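You operate a simulated robot arm through the tools that you are given. There is no shell and no other tool.

You run a simulated robot arm. Do the job below in one go: nothing can be reset, and whatever is moved stays where it is left.

JOB
Brush the fluff off the type in both open drawers and shut them.
Fine: use the orange brush and stand it back. Set down upright: orange brush. What is to be rubbed or washed off counts as gone when no trace of it is left.

It is judged by the outcome, as a careful person would: the job done as asked, and still so three seconds after it is handed in. It fails if anything else is knocked over, pushed out of place, dropped, spilled or broken.

ROBOT AND FRAMES
A 6-joint arm with a two-finger parallel gripper, fixed in place. Base frame: the origin is at the foot of the arm, x ahead of it, y to its left, z up; the work surface is at about z = 0.935. Lengths are in m, angles in rad, forces in N, time in s.
Its first joint turns from -2.897 to 2.897 rad. Payload 3.91 kg.
Tool frame: the origin (TCP) lies between the finger pads and is the grasp point; the fingertips stand 0.03 m ahead of it; z points along the fingers, y is the line along which they close. Largest opening 0.11 m; finger width 0.02, thickness 0.01; the body of the gripper, 0.048 by 0.112 m, starts 0.055 m behind the TCP.
Orientation is that of the tool frame in the base frame, as [roll, pitch, yaw] about the fixed x, y, z axes, in that order (R = Rz(yaw) Ry(pitch) Rx(roll)). With the fingers straight down and closing along the base's y, the tool's x points along the base's -x, its y along +y and its z along -z.

CONTROLS
- The arm moves only by the tool arm_command. Its argument "deltas" is a list of rows, each an object (a shift or turn left out is 0, a gripper value left out holds the last) with "delta_pos": the shift along the base's x, y, z in m, a list of three; "turn": the turn, a rotation vector about the base's x, y, z in rad, a list of three. In form: [{"delta_pos": [tx, ty, tz], "turn": [rx, ry, rz]}, ...]. A call has 1 to 20 rows; each row is the pose to reach, as a shift and turn from the pose commanded when the call began. "claw" is the finger opening in m, from 0 to 0.11, set as the call begins (left out, the last holds). Rows are played at 5 a second. More than 0.05 m and 0.15 rad between two rows, or a gripper value outside its range, and nothing of the call is played. A pose out of reach is approached as far as the arm can. The call stops where the force on the tool passes 40 N (or 10 N more than at its start, if that is more) or the arm is blocked; 0.2 s more then pass. Each finger travels about 0.153 m/s and halts on what it meets, pressing with about 35 N; the grip force reading is that of the motor and also rises with nothing between the fingers. The clock runs only during rows and for 0.2 s after the last one: add rows that repeat a pose to give the fingers time. It gives the time, the measured TCP pose, the force on the tool (base axes), the opening and the grip force at its end, in the units of the frame above (readings bear some noise), with the torque about the TCP (base axes, N m) and any sound that the robot's microphone picked up, and new pictures: "views" is both (left out), scene, wrist or none.
- Cameras (640 x 400 px; columns grow to the right, rows downward): "scene" is fixed at [0.0509, 0.5022, 2.016]; the picture's right is [-0.22, -0.98, 0.00], its down [-0.73, 0.17, -0.67] and it looks along [0.65, -0.15, -0.75] (base axes); focal length 322 px, centre (320, 200). "wrist" rides on the gripper at [0.072, 0.017, -0.103] in the tool frame; the picture's right is [-0.23, 0.97, 0.00], its down [-0.76, -0.18, -0.62] and it looks along [-0.61, -0.14, 0.78] (tool axes); focal length 222 px, centre (320, 200). There is no depth. A picture from a camera that has moved, and an enlarged one, comes with that camera's place and axes in the base frame and with its lens.
- enlarge(camera, box): a new picture of the part [left, top, right, bottom] of that camera's present view, enlarged. The clock stands still meanwhile.
- hand_in(): hands the job in; it is judged then, once.

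Places have to be worked out from the pictures, the camera data and where the tool is seen. Open the gripper and draw the arm clear of the work before you hand the job in, unless the task says otherwise.

The tools are called after ">>>" as name(argument=value, ...) on one line, values as JSON. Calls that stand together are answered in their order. arm_command: Moves the arm, as the interface text tells. Its arguments: {"type":"object","properties":{"deltas":{"type":"array","items":{"type":"object","properties":{"delta_pos":{"type":"array","items":{"type":"number"}},"turn":{"type":"array","items":{"type":"number"}}}}},"claw":{"type":"number"},"views":{"type":"string","enum":["both","scene","wrist","none"]}},"required":["deltas"]} The other tools are called the same way: enlarge (camera, box) takes an enlarged picture of a part of a camera's view; hand_in () hands the job in.

At the start:

```text
t: 0.0
eef_pos: [0.3873, 0.2639, 1.4642]
orientation: [3.141, -0.001, -3.142]
ft_force: [-0.2, 0.2, 1.0]
torque: [-0.01, 0.02, -0.02]
finger_gap: 0.1097
finger_force: 0.1
```

scene: 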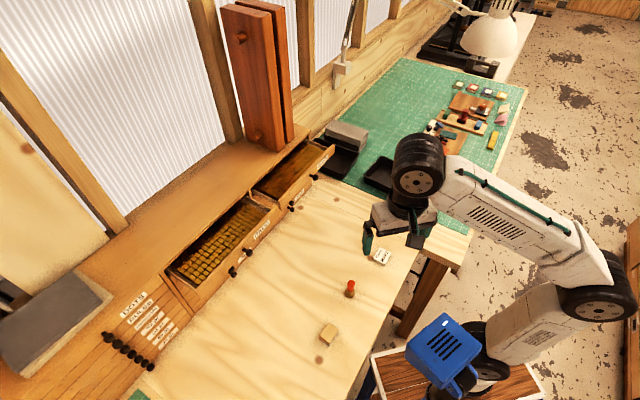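
wrist: 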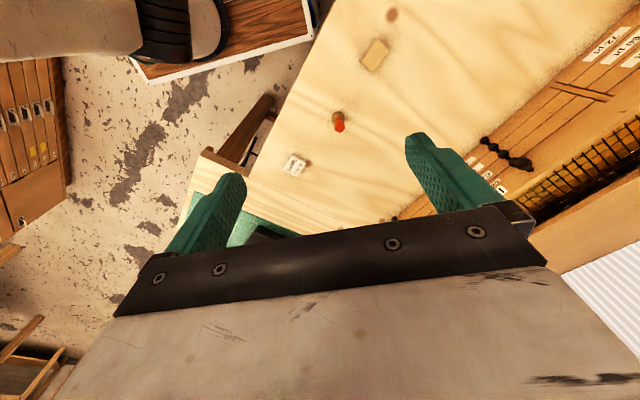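

I start by looking more closely at the drawers, the brush and the items on the bench.

>>> enlarge(camera="scene", box=[150, 120, 350, 320])

>>> enlarge(camera="scene", box=[300, 220, 420, 360])

>>> enlarge(camera="scene", box=[420, 70, 520, 160])

>>> enlarge(camera="scene", box=[0, 220, 200, 400])

```text
2.00 times, centred on (250, 220) of scene
camera zoom: at [0.0509, 0.5022, 2.016], right [-0.22, -0.98, 0.0], down [-0.73, 0.17, -0.67], along [0.65, -0.15, -0.75], focal length 644 px, centre (460, 160)
```

zoom: 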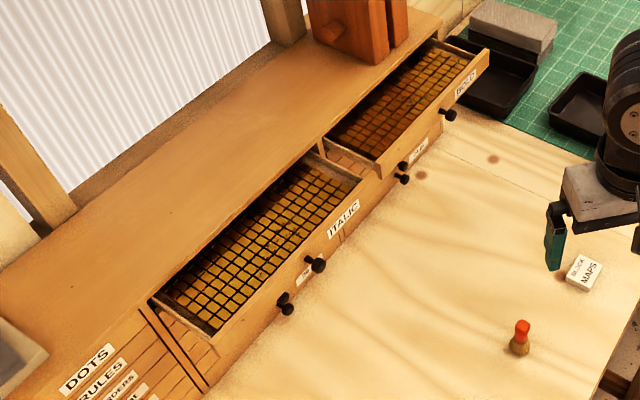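

```text
2.86 times, centred on (360, 290) of scene
camera zoom: at [0.0509, 0.5022, 2.016], right [-0.22, -0.98, 0.0], down [-0.73, 0.17, -0.67], along [0.65, -0.15, -0.75], focal length 919 px, centre (206, -57)
```

zoom: 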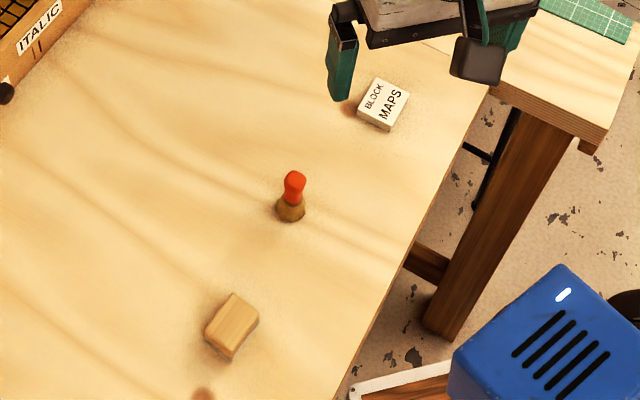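

```text
4.44 times, centred on (470, 115) of scene
camera zoom: at [0.0509, 0.5022, 2.016], right [-0.22, -0.98, 0.0], down [-0.73, 0.17, -0.67], along [0.65, -0.15, -0.75], focal length 1430 px, centre (-347, 578)
```

zoom: 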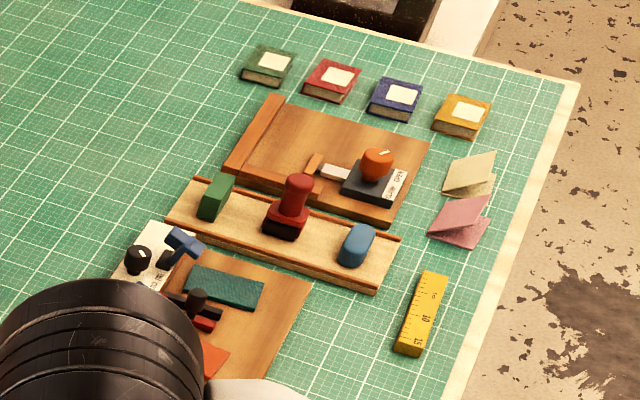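

```text
2.22 times, centred on (100, 310) of scene
camera zoom: at [0.0509, 0.5022, 2.016], right [-0.22, -0.98, 0.0], down [-0.73, 0.17, -0.67], along [0.65, -0.15, -0.75], focal length 715 px, centre (809, -44)
```

zoom: 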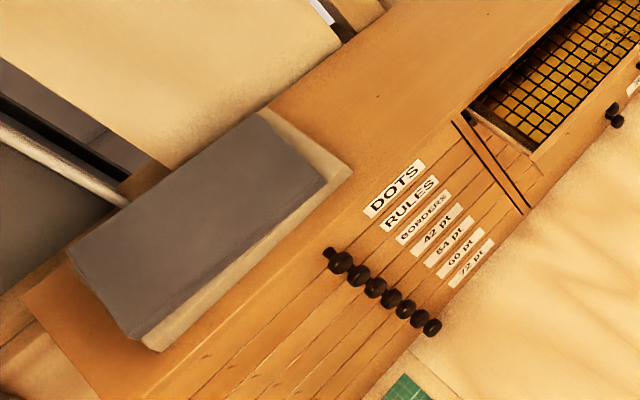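

The orange-handled brush stands on the bench near (0.52, 0.29). I look closer at each drawer to locate its rims, the type and the fluff.

>>> enlarge(camera="scene", box=[160, 190, 270, 310])

>>> enlarge(camera="scene", box=[240, 130, 350, 220])

>>> enlarge(camera="scene", box=[200, 0, 360, 100])

>>> enlarge(camera="wrist", box=[440, 0, 640, 200])

```text
3.33 times, centred on (215, 250) of scene
camera zoom: at [0.0509, 0.5022, 2.016], right [-0.22, -0.98, 0.0], down [-0.73, 0.17, -0.67], along [0.65, -0.15, -0.75], focal length 1072 px, centre (670, 33)
```

zoom: 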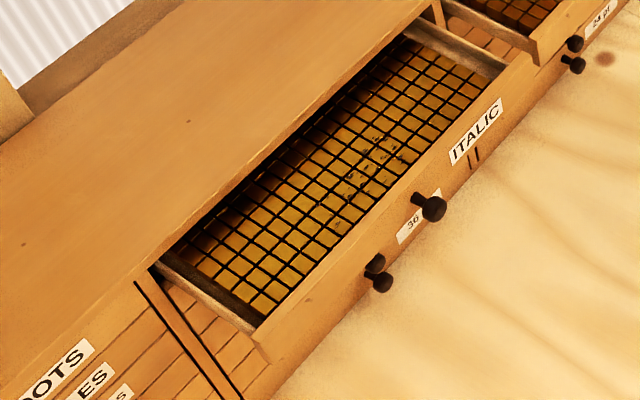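

```text
4.44 times, centred on (295, 175) of scene
camera zoom: at [0.0509, 0.5022, 2.016], right [-0.22, -0.98, 0.0], down [-0.73, 0.17, -0.67], along [0.65, -0.15, -0.75], focal length 1430 px, centre (431, 311)
```

zoom: 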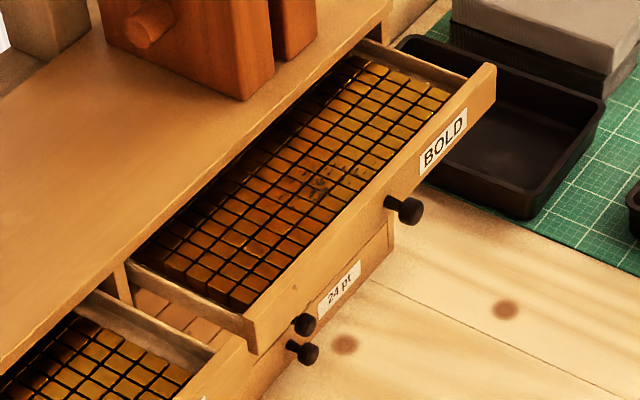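

```text
4.00 times, centred on (280, 50) of scene
camera zoom: at [0.0509, 0.5022, 2.016], right [-0.22, -0.98, 0.0], down [-0.73, 0.17, -0.67], along [0.65, -0.15, -0.75], focal length 1287 px, centre (480, 800)
```

zoom: 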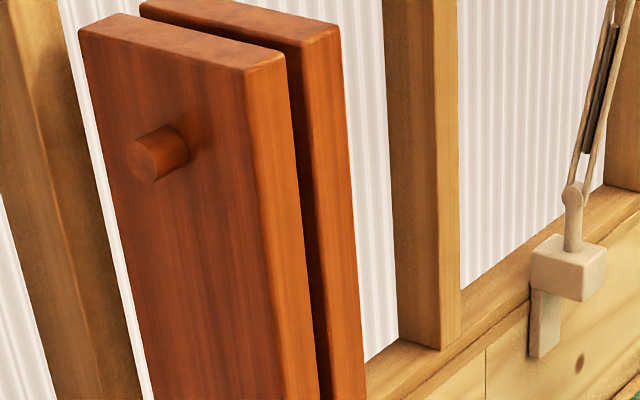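

```text
2.00 times, centred on (540, 100) of wrist
camera zoom: at [0.3144, 0.2807, 1.5679], right [0.23, 0.97, 0.0], down [0.76, -0.18, 0.62], along [0.61, -0.14, -0.78], focal length 444 px, centre (-120, 400)
```

zoom: 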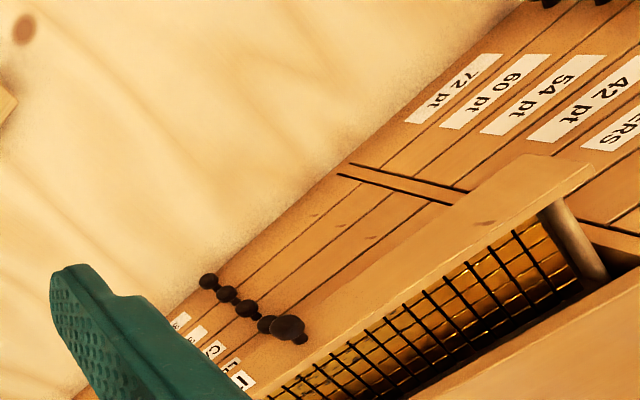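

Dark specks of fluff show near the middle of each drawer; I enlarge these patches further.

>>> enlarge(camera="scene", box=[205, 205, 265, 260])

>>> enlarge(camera="scene", box=[265, 140, 325, 195])

>>> enlarge(camera="scene", box=[165, 235, 225, 300])

>>> enlarge(camera="scene", box=[335, 270, 365, 305])

```text
7.27 times, centred on (235, 232) of scene
camera zoom: at [0.0509, 0.5022, 2.016], right [-0.22, -0.98, 0.0], down [-0.73, 0.17, -0.67], along [0.65, -0.15, -0.75], focal length 2340 px, centre (938, -36)
```

zoom: 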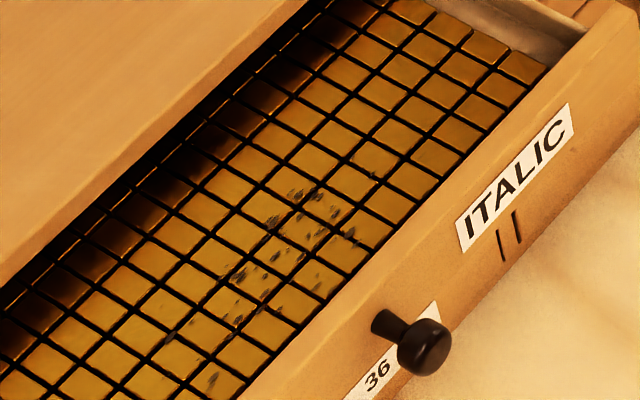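

```text
7.27 times, centred on (295, 168) of scene
camera zoom: at [0.0509, 0.5022, 2.016], right [-0.22, -0.98, 0.0], down [-0.73, 0.17, -0.67], along [0.65, -0.15, -0.75], focal length 2340 px, centre (502, 436)
```

zoom: 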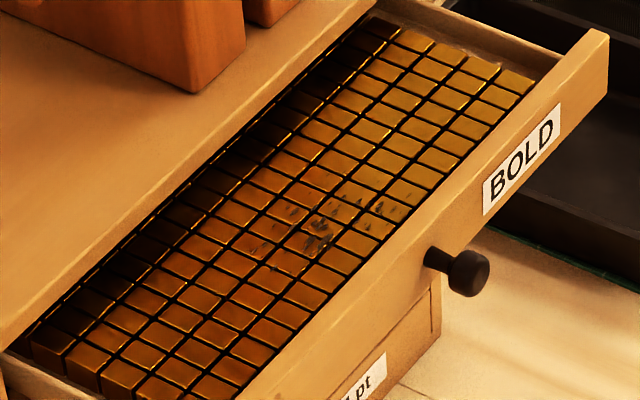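

```text
6.15 times, centred on (195, 268) of scene
camera zoom: at [0.0509, 0.5022, 2.016], right [-0.22, -0.98, 0.0], down [-0.73, 0.17, -0.67], along [0.65, -0.15, -0.75], focal length 1980 px, centre (1089, -215)
```

zoom: 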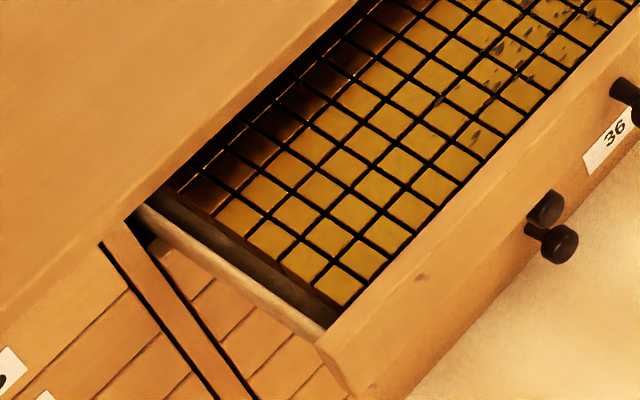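

```text
11.43 times, centred on (350, 288) of scene
camera zoom: at [0.0509, 0.5022, 2.016], right [-0.22, -0.98, 0.0], down [-0.73, 0.17, -0.67], along [0.65, -0.15, -0.75], focal length 3677 px, centre (-23, -800)
```

zoom: 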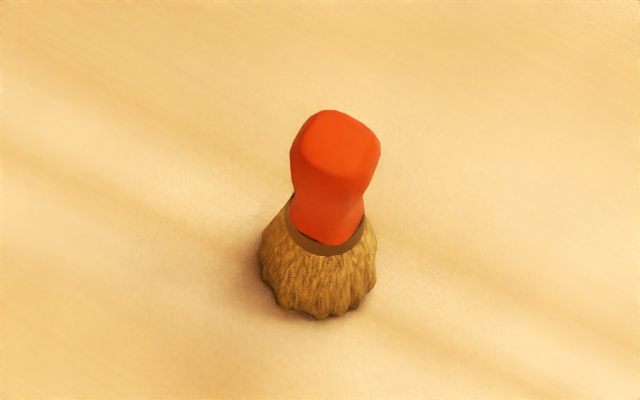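

The type sits roughly 1.02–1.13 m from the base, so I need exact geometry. I move the hand up high towards the cabinet, turned 45° to face it, to view the drawers with the wrist camera.

>>> arm_command(deltas=[{"delta_pos": [0.027, 0.031, -0.01], "turn": [0, 0, 0.13]}, {"delta_pos": [0.054, 0.062, -0.02], "turn": [0, 0, 0.26]}, {"delta_pos": [0.081, 0.093, -0.03], "turn": [0, 0, 0.39]}, {"delta_pos": [0.108, 0.124, -0.04], "turn": [0, 0, 0.52]}, {"delta_pos": [0.135, 0.155, -0.05], "turn": [0, 0, 0.65]}, {"delta_pos": [0.162, 0.186, -0.06], "turn": [0, 0, 0.785]}, {"delta_pos": [0.162, 0.186, -0.06], "turn": [0, 0, 0.785]}])

```text
t: 1.6
eef_pos: [0.5503, 0.4514, 1.4035]
orientation: [-3.141, 0.001, -2.355]
ft_force: [0.1, 0.0, -0.5]
torque: [0.01, 0.01, 0.04]
finger_gap: 0.11
finger_force: 0.0
camera wrist: at [0.4853, 0.4117, 1.5064], right [-0.53, 0.85, 0.0], down [0.66, 0.41, 0.62], along [0.53, 0.33, -0.78], focal length 222 px, centre (320, 200)
```

scene: 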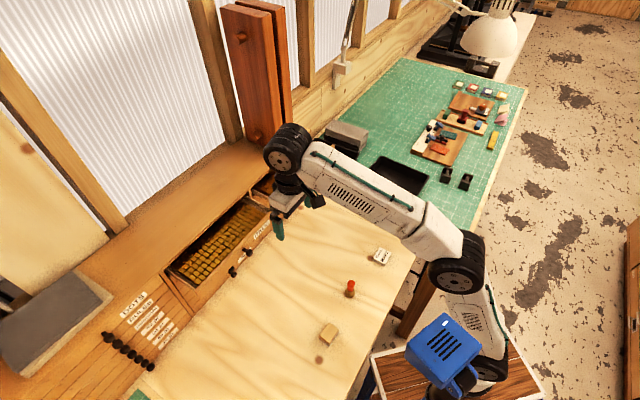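
wrist: 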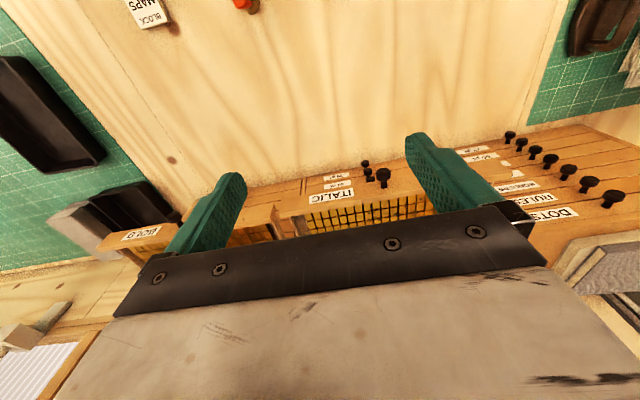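

Triangulating the ITALIC knob from both cameras gives about (0.591, 0.590, 1.22), so the drawers are up at z≈1.2 and well within reach. I move forward and higher over the drawer to look down on the type.

>>> arm_command(deltas=[{"delta_pos": [0.03, 0.03, 0.01]}, {"delta_pos": [0.06, 0.06, 0.02]}, {"delta_pos": [0.09, 0.09, 0.03]}, {"delta_pos": [0.11, 0.11, 0.04]}, {"delta_pos": [0.11, 0.11, 0.04]}])

```text
t: 2.8
eef_pos: [0.6139, 0.4983, 1.3653]
orientation: [3.141, 0.004, -2.358]
ft_force: [-0.5, 0.3, -0.7]
torque: [0.01, 0.03, 0.03]
finger_gap: 0.11
finger_force: 0.0
out of reach, approached as far as the arm can: row 1, 2, 3, 4, 5
camera wrist: at [0.5509, 0.4591, 1.4687], right [-0.53, 0.85, 0.0], down [0.66, 0.41, 0.63], along [0.53, 0.33, -0.78], focal length 222 px, centre (320, 200)
```

scene: 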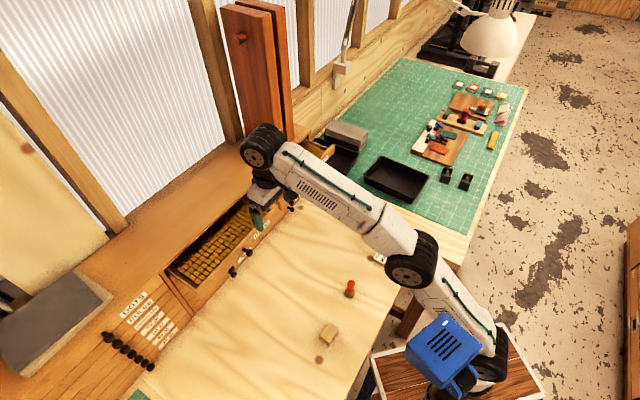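
wrist: 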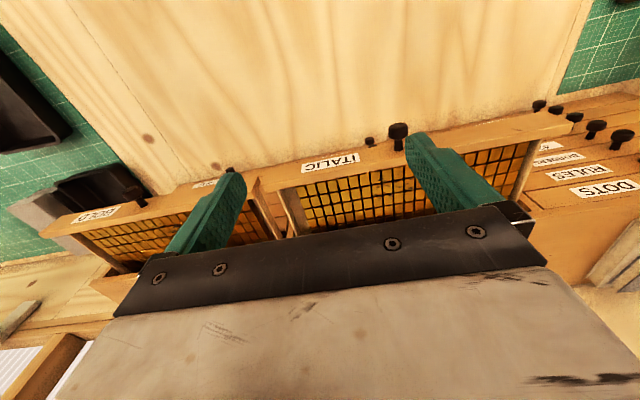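

At this height the tool-down reach ends at about r = 0.79, so a tilted tool will be needed for the drawers. I enlarge this view to triangulate drawer corners and the fluff patches.

>>> enlarge(camera="wrist", box=[240, 120, 480, 260])

>>> enlarge(camera="wrist", box=[20, 140, 280, 300])

>>> enlarge(camera="wrist", box=[400, 60, 640, 220])

>>> enlarge(camera="scene", box=[150, 180, 310, 310])

```text
2.67 times, centred on (360, 190) of wrist
camera zoom: at [0.5509, 0.4591, 1.4687], right [-0.53, 0.85, 0.0], down [0.66, 0.41, 0.63], along [0.53, 0.33, -0.78], focal length 592 px, centre (213, 227)
```

zoom: 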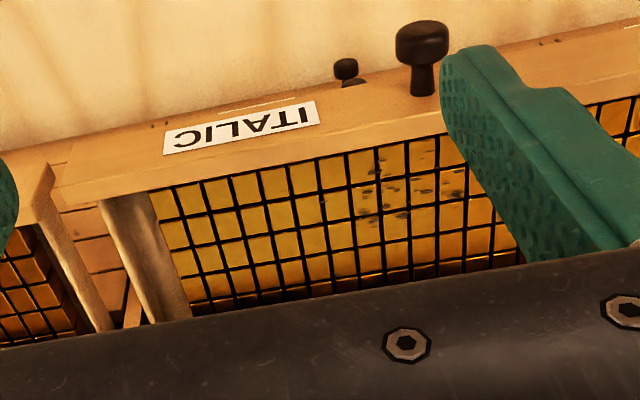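

```text
2.46 times, centred on (150, 220) of wrist
camera zoom: at [0.5509, 0.4591, 1.4687], right [-0.53, 0.85, 0.0], down [0.66, 0.41, 0.63], along [0.53, 0.33, -0.78], focal length 547 px, centre (738, 151)
```

zoom: 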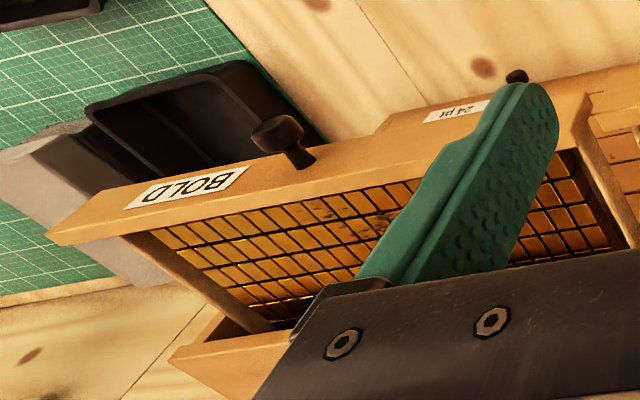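

```text
2.50 times, centred on (520, 140) of wrist
camera zoom: at [0.5509, 0.4591, 1.4687], right [-0.53, 0.85, 0.0], down [0.66, 0.41, 0.63], along [0.53, 0.33, -0.78], focal length 555 px, centre (-180, 350)
```

zoom: 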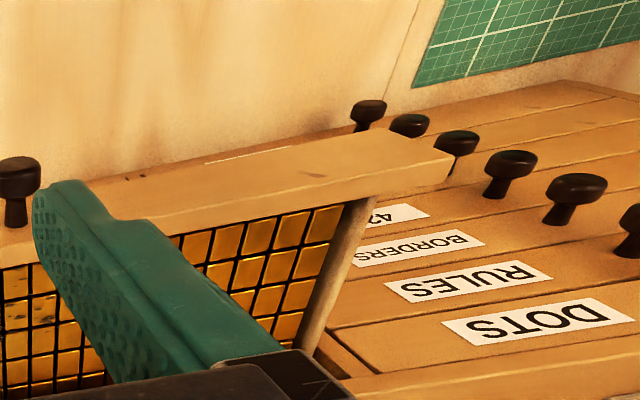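

```text
3.08 times, centred on (230, 245) of scene
camera zoom: at [0.0509, 0.5022, 2.016], right [-0.22, -0.98, 0.0], down [-0.73, 0.17, -0.67], along [0.65, -0.15, -0.75], focal length 990 px, centre (597, 62)
```

zoom: 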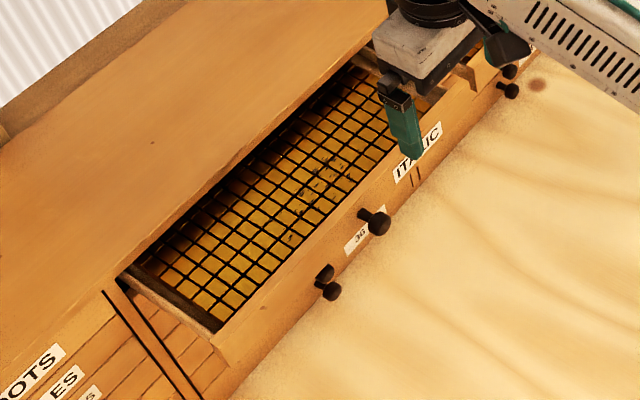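

Geometry so far: type surface z≈1.217; ITALIC fluff spans a≈±0.06 m along the drawer, 0.89–0.93 m deep along the 45° direction; BOLD fluff is centred near (0.91, 0.39). I back off a little, checking what reference the command uses after the out-of-reach move.

>>> arm_command(deltas=[{"delta_pos": [-0.03, -0.03, 0]}, {"delta_pos": [-0.06, -0.06, 0]}, {"delta_pos": [-0.09, -0.09, 0]}, {"delta_pos": [-0.11, -0.11, -0.04]}, {"delta_pos": [-0.11, -0.11, -0.04]}], views="none")

```text
t: 4.0
eef_pos: [0.5007, 0.3888, 1.3258]
orientation: [3.141, -0.002, -2.357]
ft_force: [0.9, -0.4, 0.2]
torque: [0.0, 0.0, 0.01]
finger_gap: 0.1103
finger_force: 0.1
```

The reference is the reached pose. Now I flip the tool half a turn so the wrist camera will sit on the cabinet side and look down into the drawers when tilted.

>>> arm_command(deltas=[{"turn": [0, 0, -0.143]}, {"turn": [0, 0, -0.286]}, {"turn": [0, 0, -0.429]}, {"turn": [0, 0, -0.572]}, {"turn": [0, 0, -0.715]}, {"turn": [0, 0, -0.858]}, {"turn": [0, 0, -1.0]}, {"turn": [0, 0, -1.143]}, {"turn": [0, 0, -1.286]}, {"turn": [0, 0, -1.429]}, {"turn": [0, 0, -1.571]}, {"turn": [0, 0, -1.714]}, {"turn": [0, 0, -1.857]}, {"turn": [0, 0, -2.0]}, {"turn": [0, 0, -2.143]}, {"turn": [0, 0, -2.286]}, {"turn": [0, 0, -2.429]}, {"turn": [0, 0, -2.572]}, {"turn": [0, 0, -2.715]}, {"turn": [0, 0, -2.855]}], views="both")

```text
t: 8.2
eef_pos: [0.5218, 0.3751, 1.3252]
orientation: [-3.137, 0.0, 1.085]
ft_force: [-0.7, -0.2, 0.1]
torque: [-0.03, -0.05, -0.02]
finger_gap: 0.1099
finger_force: 0.0
out of reach, approached as far as the arm can: row 20
camera wrist: at [0.5698, 0.4322, 1.4288], right [0.75, -0.66, 0.0], down [-0.51, -0.59, 0.62], along [-0.41, -0.47, -0.78], focal length 222 px, centre (320, 200)
```

scene: 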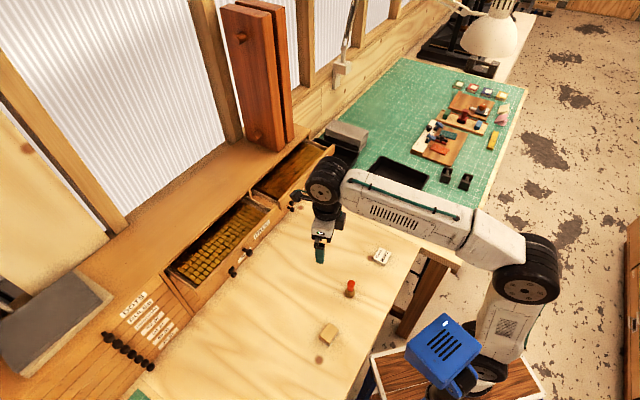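
wrist: 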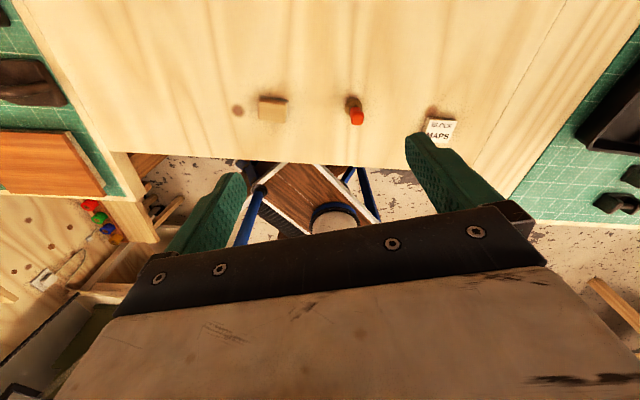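

The last joint hits its limit when flipped, so I will work with the original orientation. First I use this new viewpoint to refine the brush location.

>>> enlarge(camera="wrist", box=[320, 80, 400, 140])

>>> enlarge(camera="scene", box=[240, 130, 350, 220])

>>> enlarge(camera="scene", box=[200, 190, 280, 250])

```text
6.67 times, centred on (360, 110) of wrist
camera zoom: at [0.5698, 0.4322, 1.4288], right [0.75, -0.66, 0.0], down [-0.51, -0.59, 0.62], along [-0.41, -0.47, -0.78], focal length 1481 px, centre (53, 800)
```

zoom: 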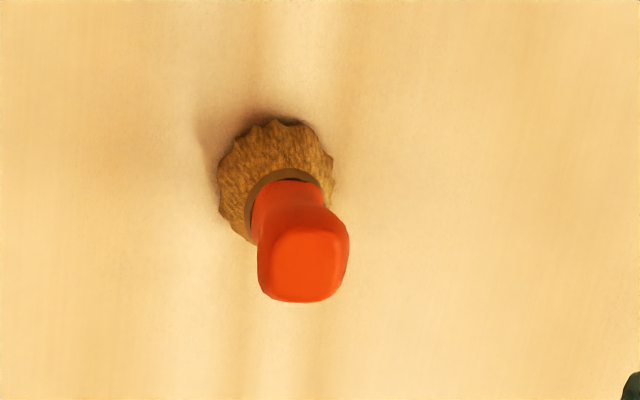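

```text
4.44 times, centred on (295, 175) of scene
camera zoom: at [0.0509, 0.5022, 2.016], right [-0.22, -0.98, 0.0], down [-0.73, 0.17, -0.67], along [0.65, -0.15, -0.75], focal length 1430 px, centre (431, 311)
```

zoom: 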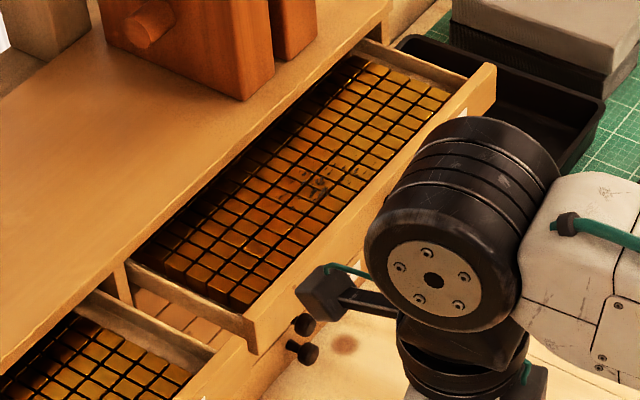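

```text
6.67 times, centred on (240, 220) of scene
camera zoom: at [0.0509, 0.5022, 2.016], right [-0.22, -0.98, 0.0], down [-0.73, 0.17, -0.67], along [0.65, -0.15, -0.75], focal length 2145 px, centre (853, 67)
```

zoom: 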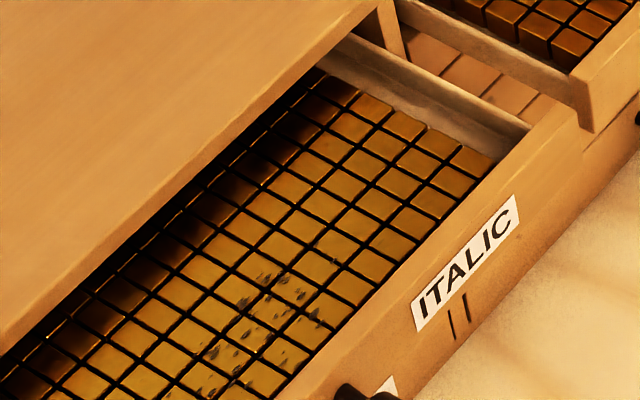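

The brush axis is at about (0.530, 0.281), handle top z≈1.01, handle 26 mm wide. I turn the tool back and move above the brush, staying clear above it.

>>> arm_command(deltas=[{"delta_pos": [0.0, -0.005, 0], "turn": [0, 0, 0.142]}, {"delta_pos": [0.0, -0.01, 0], "turn": [0, 0, 0.284]}, {"delta_pos": [0.0, -0.015, 0], "turn": [0, 0, 0.426]}, {"delta_pos": [0.0, -0.02, 0], "turn": [0, 0, 0.568]}, {"delta_pos": [0.0, -0.025, 0], "turn": [0, 0, 0.71]}, {"delta_pos": [0.002, -0.03, -0.01], "turn": [0, 0, 0.852]}, {"delta_pos": [0.003, -0.035, -0.02], "turn": [0, 0, 0.994]}, {"delta_pos": [0.004, -0.04, -0.03], "turn": [0, 0, 1.136]}, {"delta_pos": [0.005, -0.045, -0.04], "turn": [0, 0, 1.278]}, {"delta_pos": [0.006, -0.05, -0.05], "turn": [0, 0, 1.42]}, {"delta_pos": [0.007, -0.055, -0.065], "turn": [0, 0, 1.562]}, {"delta_pos": [0.008, -0.06, -0.08], "turn": [0, 0, 1.704]}, {"delta_pos": [0.008, -0.065, -0.095], "turn": [0, 0, 1.846]}, {"delta_pos": [0.008, -0.07, -0.11], "turn": [0, 0, 1.988]}, {"delta_pos": [0.008, -0.075, -0.125], "turn": [0, 0, 2.13]}, {"delta_pos": [0.008, -0.08, -0.14], "turn": [0, 0, 2.272]}, {"delta_pos": [0.008, -0.085, -0.155], "turn": [0, 0, 2.414]}, {"delta_pos": [0.008, -0.09, -0.17], "turn": [0, 0, 2.556]}, {"delta_pos": [0.008, -0.094, -0.185], "turn": [0, 0, 2.698]}, {"delta_pos": [0.008, -0.094, -0.195], "turn": [0, 0, 2.84]}])

```text
t: 12.4
eef_pos: [0.53, 0.2798, 1.1302]
orientation: [-3.141, 0.001, -2.37]
ft_force: [-0.3, 0.7, -0.3]
torque: [0.0, 0.02, -0.03]
finger_gap: 0.1098
finger_force: 0.2
camera wrist: at [0.4648, 0.2423, 1.2341], right [-0.52, 0.86, 0.0], down [0.67, 0.4, 0.62], along [0.53, 0.32, -0.78], focal length 222 px, centre (320, 200)
```

scene: 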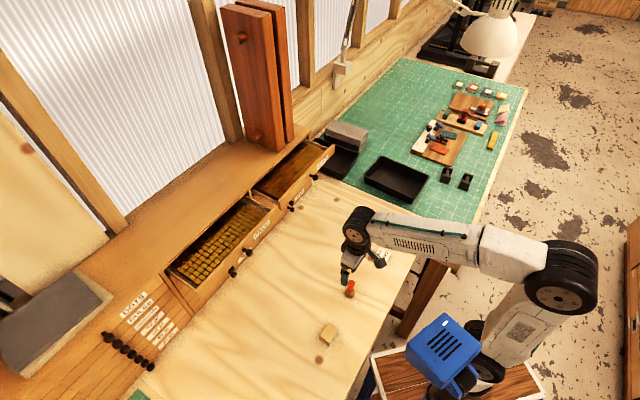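
wrist: 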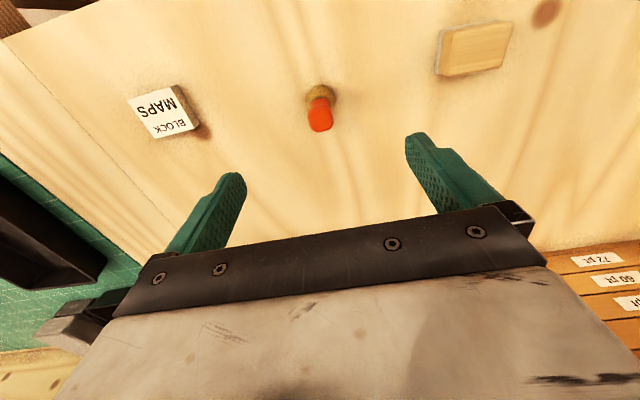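

The handle lies centred between the open fingers. I descend straight down around it to TCP z≈0.999.

>>> arm_command(deltas=[{"delta_pos": [0, 0.0005, -0.04]}, {"delta_pos": [0, 0.001, -0.08]}, {"delta_pos": [0, 0.001, -0.11]}, {"delta_pos": [0, 0.001, -0.131]}, {"delta_pos": [0, 0.001, -0.131]}])

```text
t: 13.6
eef_pos: [0.5303, 0.2835, 0.9987]
orientation: [3.141, 0.0, -2.37]
ft_force: [-0.4, -0.3, -0.1]
torque: [0.04, 0.0, 0.01]
finger_gap: 0.11
finger_force: 0.1
camera wrist: at [0.4656, 0.2449, 1.102], right [-0.51, 0.86, 0.0], down [0.67, 0.4, 0.62], along [0.53, 0.32, -0.78], focal length 222 px, centre (320, 200)
```

scene: 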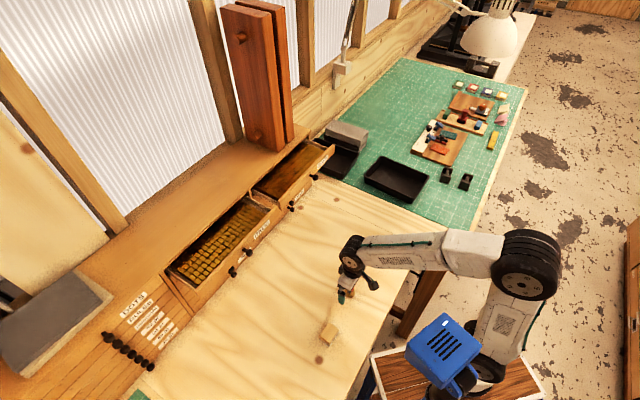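
wrist: 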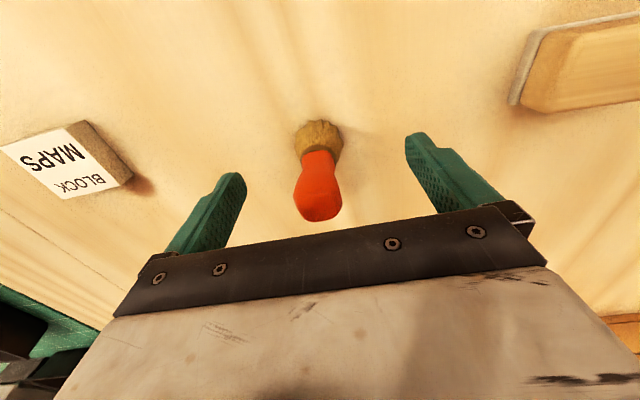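

The handle is centred between the pads. I close the gripper on it with rows to give the fingers time.

>>> arm_command(deltas=[{"delta_pos": [0, 0, 0]}, {"delta_pos": [0, 0, 0]}, {"delta_pos": [0, 0, 0]}, {"delta_pos": [0, 0, 0]}, {"delta_pos": [0, 0, 0]}], claw=0)

```text
t: 14.8
eef_pos: [0.5301, 0.2832, 0.9975]
orientation: [3.141, -0.001, -2.372]
ft_force: [-0.5, -0.3, 0.5]
torque: [0.03, 0.03, -0.02]
finger_gap: 0.033
finger_force: 35.0
camera wrist: at [0.4656, 0.2449, 1.1023], right [-0.51, 0.86, 0.0], down [0.67, 0.4, 0.62], along [0.53, 0.32, -0.78], focal length 222 px, centre (320, 200)
```

scene: 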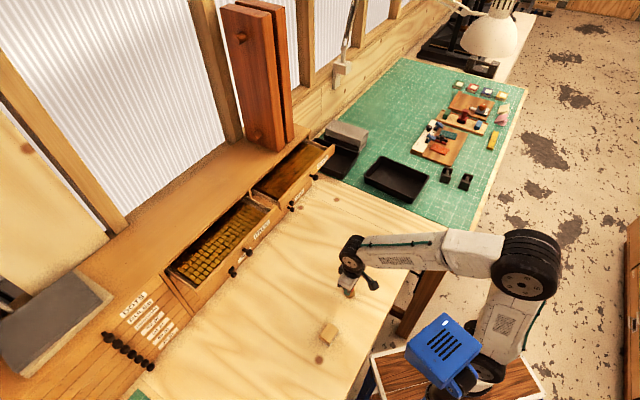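
wrist: 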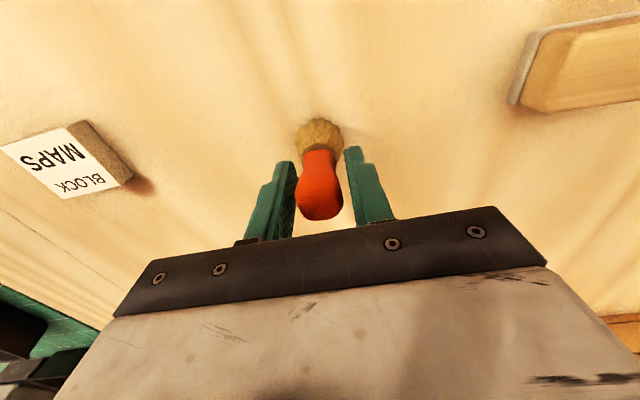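

The gap stopped at 33 mm, a bit wider than the handle I measured. I look closely to see what the fingers are holding.

>>> enlarge(camera="wrist", box=[260, 100, 400, 240])

>>> enlarge(camera="scene", box=[325, 265, 375, 305])

```text
2.86 times, centred on (330, 170) of wrist
camera zoom: at [0.4656, 0.2449, 1.1023], right [-0.51, 0.86, 0.0], down [0.67, 0.4, 0.62], along [0.53, 0.32, -0.78], focal length 635 px, centre (291, 286)
```

zoom: 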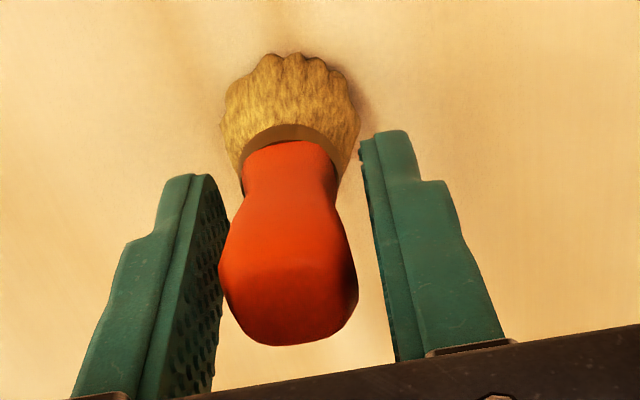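

```text
10.00 times, centred on (350, 285) of scene
camera zoom: at [0.0509, 0.5022, 2.016], right [-0.22, -0.98, 0.0], down [-0.73, 0.17, -0.67], along [0.65, -0.15, -0.75], focal length 3218 px, centre (20, -650)
```

zoom: 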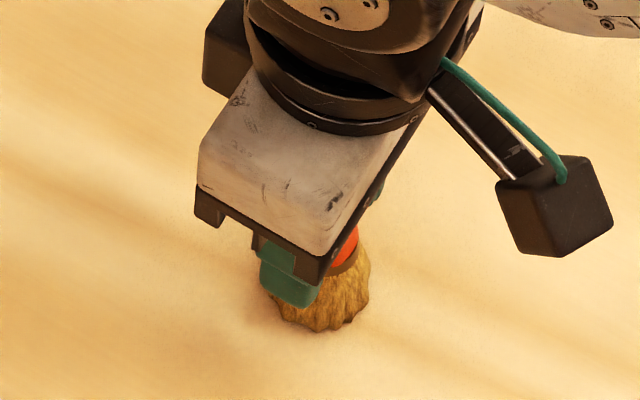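

The fingers are pressing at 35 N on the brush near the collar. I lift it gently a few centimetres and check that it hangs straight.

>>> arm_command(deltas=[{"delta_pos": [0, 0, 0.01]}, {"delta_pos": [0, 0, 0.03]}, {"delta_pos": [0, 0, 0.06]}, {"delta_pos": [0, 0, 0.06]}])

>>> enlarge(camera="wrist", box=[260, 100, 400, 240])

>>> enlarge(camera="scene", box=[325, 240, 385, 290])

```text
t: 15.8
eef_pos: [0.5316, 0.282, 1.0614]
orientation: [-3.142, 0.001, -2.371]
ft_force: [0.1, 0.3, -0.6]
torque: [0.01, 0.0, 0.02]
finger_gap: 0.0332
finger_force: 35.5
camera wrist: at [0.4668, 0.2441, 1.1644], right [-0.51, 0.86, 0.0], down [0.67, 0.4, 0.62], along [0.53, 0.32, -0.78], focal length 222 px, centre (320, 200)
```

scene: 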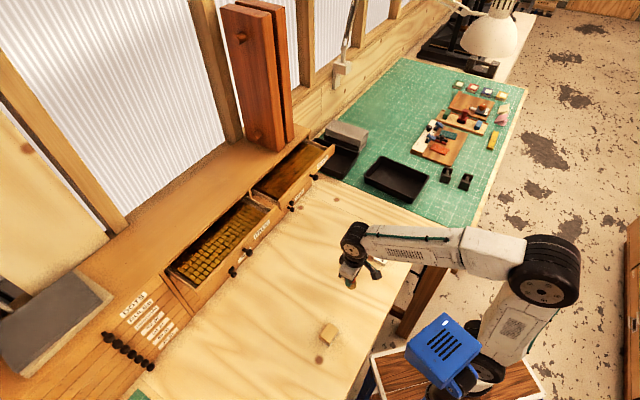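
wrist: 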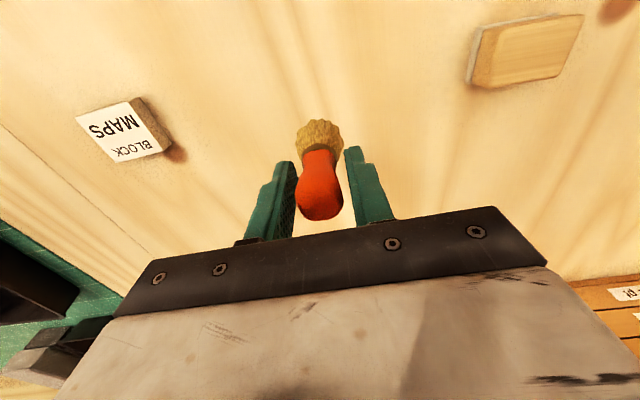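

```text
2.86 times, centred on (330, 170) of wrist
camera zoom: at [0.4668, 0.2441, 1.1644], right [-0.51, 0.86, 0.0], down [0.67, 0.4, 0.62], along [0.53, 0.32, -0.78], focal length 635 px, centre (291, 286)
```

zoom: 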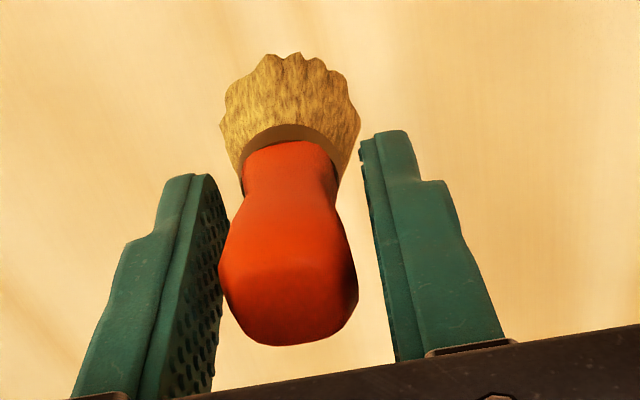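

```text
8.00 times, centred on (355, 265) of scene
camera zoom: at [0.0509, 0.5022, 2.016], right [-0.22, -0.98, 0.0], down [-0.73, 0.17, -0.67], along [0.65, -0.15, -0.75], focal length 2574 px, centre (40, -320)
```

zoom: 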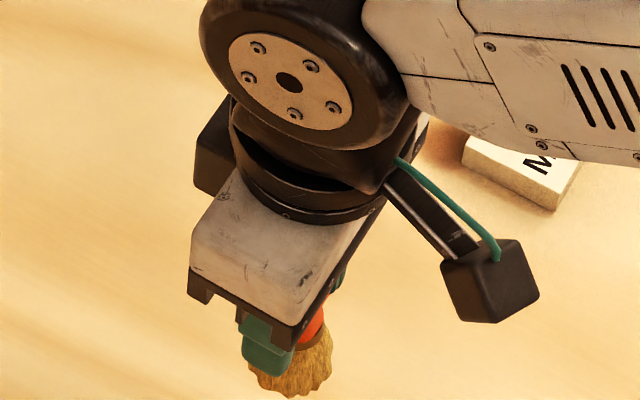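

The brush is securely held and hangs straight; its bristle end is about 63 mm ahead of the TCP. I now carry it up in front of the ITALIC drawer and tilt the tool 20° outward.

>>> arm_command(deltas=[{"delta_pos": [-0.003, 0.01, 0.04]}, {"delta_pos": [-0.006, 0.03, 0.08]}, {"delta_pos": [-0.009, 0.055, 0.12]}, {"delta_pos": [-0.012, 0.08, 0.16]}, {"delta_pos": [-0.015, 0.11, 0.195]}, {"delta_pos": [-0.018, 0.14, 0.23], "turn": [0.06, -0.06, 0]}, {"delta_pos": [-0.02, 0.17, 0.25], "turn": [0.12, -0.12, 0]}, {"delta_pos": [-0.022, 0.2, 0.262], "turn": [0.18, -0.18, 0.005]}, {"delta_pos": [-0.0226, 0.227, 0.266], "turn": [0.247, -0.247, 0.01]}, {"delta_pos": [-0.0226, 0.227, 0.266], "turn": [0.247, -0.247, 0.01]}])

```text
t: 18.0
eef_pos: [0.5095, 0.5078, 1.3274]
orientation: [3.138, 0.351, -2.365]
ft_force: [0.1, 0.6, -0.3]
torque: [-0.01, 0.02, 0.0]
finger_gap: 0.0332
finger_force: 34.7
camera wrist: at [0.4223, 0.4476, 1.399], right [-0.53, 0.84, 0.08], down [0.48, 0.22, 0.85], along [0.69, 0.49, -0.53], focal length 222 px, centre (320, 200)
```

scene: 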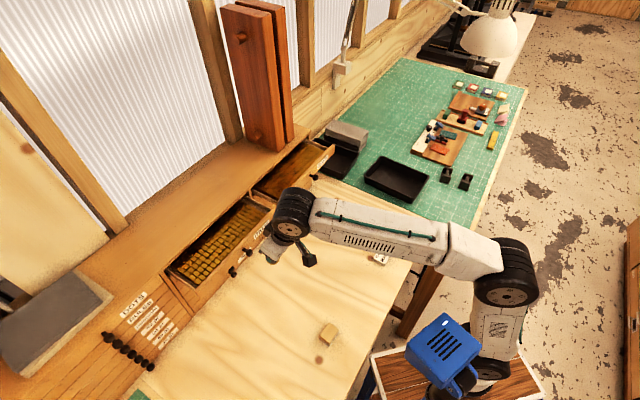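
wrist: 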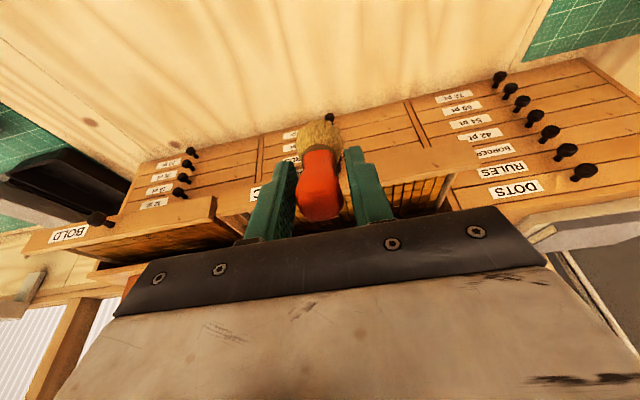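

The tool is tilted 20° in front of the ITALIC drawer. I move forward at this height so the bristles pass above the front panel and hover over the fluff.

>>> arm_command(deltas=[{"delta_pos": [0.031, 0.031, 0.002]}, {"delta_pos": [0.062, 0.062, 0.003]}, {"delta_pos": [0.093, 0.093, 0.002]}, {"delta_pos": [0.12, 0.12, 0.0]}, {"delta_pos": [0.12, 0.12, 0.0]}])

>>> enlarge(camera="scene", box=[190, 180, 290, 260])

>>> enlarge(camera="wrist", box=[220, 80, 420, 240])

```text
t: 19.2
eef_pos: [0.628, 0.6301, 1.3263]
orientation: [3.138, 0.348, -2.363]
ft_force: [-0.5, 0.4, -1.2]
torque: [-0.01, 0.0, -0.02]
finger_gap: 0.0334
finger_force: 34.4
camera wrist: at [0.5412, 0.5692, 1.3986], right [-0.53, 0.84, 0.08], down [0.49, 0.23, 0.84], along [0.69, 0.49, -0.53], focal length 222 px, centre (320, 200)
```

scene: 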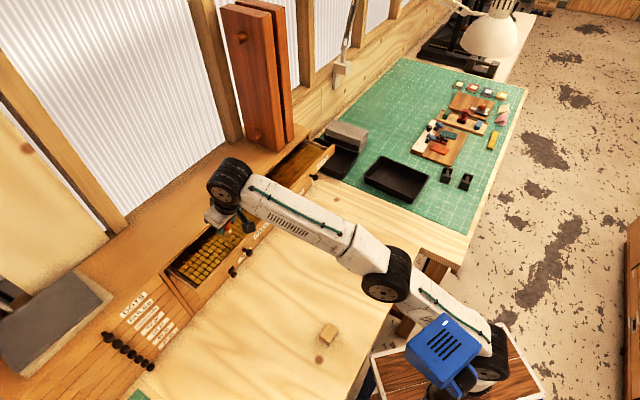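
wrist: 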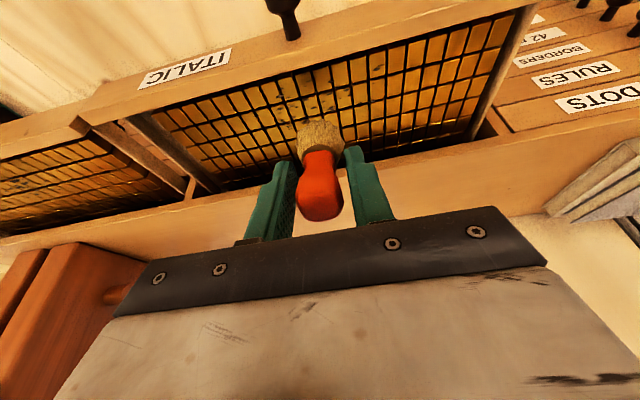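

```text
5.00 times, centred on (240, 220) of scene
camera zoom: at [0.0509, 0.5022, 2.016], right [-0.22, -0.98, 0.0], down [-0.73, 0.17, -0.67], along [0.65, -0.15, -0.75], focal length 1609 px, centre (720, 100)
```

zoom: 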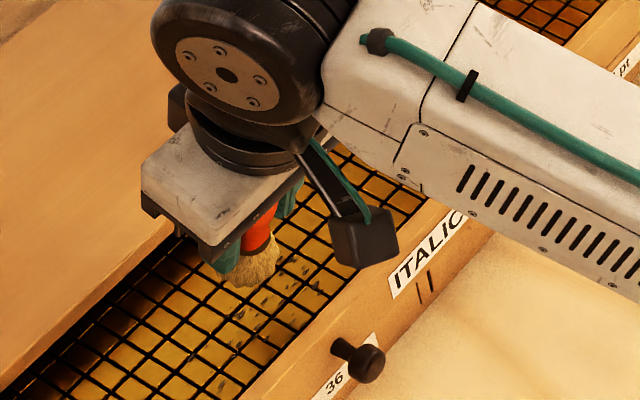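

```text
2.50 times, centred on (320, 160) of wrist
camera zoom: at [0.5412, 0.5692, 1.3986], right [-0.53, 0.84, 0.08], down [0.49, 0.23, 0.84], along [0.69, 0.49, -0.53], focal length 555 px, centre (320, 300)
```

zoom: 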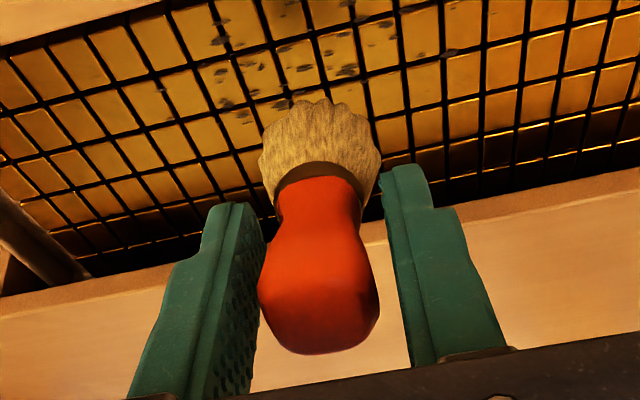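

The hover pose is good and this view shows the fluff spots well (they match a = −0.06…+0.06, depth 0.888–0.932). I lower the brush gently to just near the expected contact height.

>>> arm_command(deltas=[{"delta_pos": [0, 0, -0.012]}, {"delta_pos": [0, 0, -0.024]}, {"delta_pos": [0, 0, -0.034]}, {"delta_pos": [0, 0, -0.04]}, {"delta_pos": [0, 0, -0.042]}, {"delta_pos": [0, 0, -0.042]}], views="wrist")

>>> enlarge(camera="wrist", box=[220, 80, 420, 240])

>>> enlarge(camera="scene", box=[200, 210, 280, 260])

```text
t: 20.6
eef_pos: [0.6267, 0.6296, 1.2848]
orientation: [3.135, 0.354, -2.364]
ft_force: [-0.8, 1.1, 25.9]
torque: [0.13, -0.11, 0.03]
finger_gap: 0.0337
finger_force: 34.9
camera wrist: at [0.5399, 0.5678, 1.3573], right [-0.53, 0.84, 0.08], down [0.48, 0.22, 0.85], along [0.69, 0.49, -0.53], focal length 222 px, centre (320, 200)
```

wrist: 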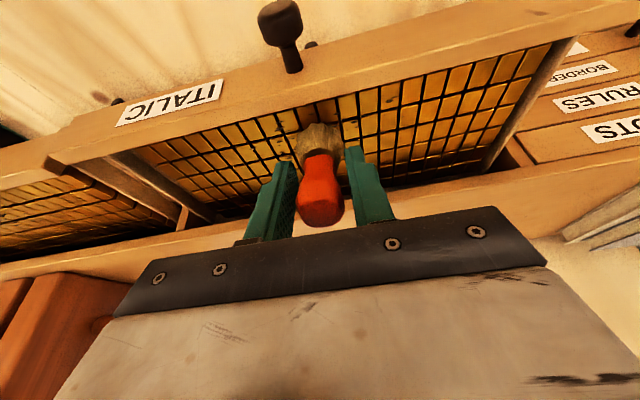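

```text
2.50 times, centred on (320, 160) of wrist
camera zoom: at [0.5399, 0.5678, 1.3573], right [-0.53, 0.84, 0.08], down [0.48, 0.22, 0.85], along [0.69, 0.49, -0.53], focal length 555 px, centre (320, 300)
```

zoom: 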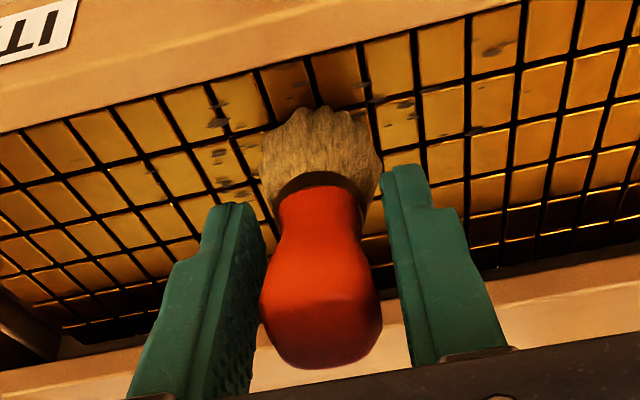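

```text
8.00 times, centred on (240, 235) of scene
camera zoom: at [0.0509, 0.5022, 2.016], right [-0.22, -0.98, 0.0], down [-0.73, 0.17, -0.67], along [0.65, -0.15, -0.75], focal length 2574 px, centre (960, -80)
```

zoom: 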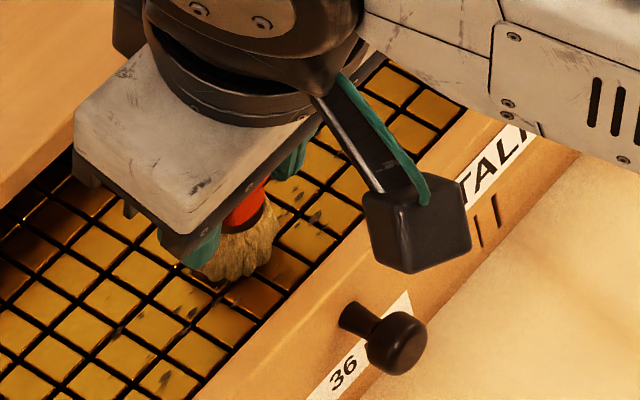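

Contact is made at 26 N, firmer than needed. I lift 2 mm to bring the pressure down before sweeping.

>>> arm_command(deltas=[{"delta_pos": [0, 0, 0.002]}, {"delta_pos": [0, 0, 0.002]}], views="none")

```text
t: 21.2
eef_pos: [0.6259, 0.6301, 1.2861]
orientation: [3.138, 0.347, -2.361]
ft_force: [-3.0, 0.8, 12.5]
torque: [0.05, 0.1, 0.02]
finger_gap: 0.0331
finger_force: 35.3
```

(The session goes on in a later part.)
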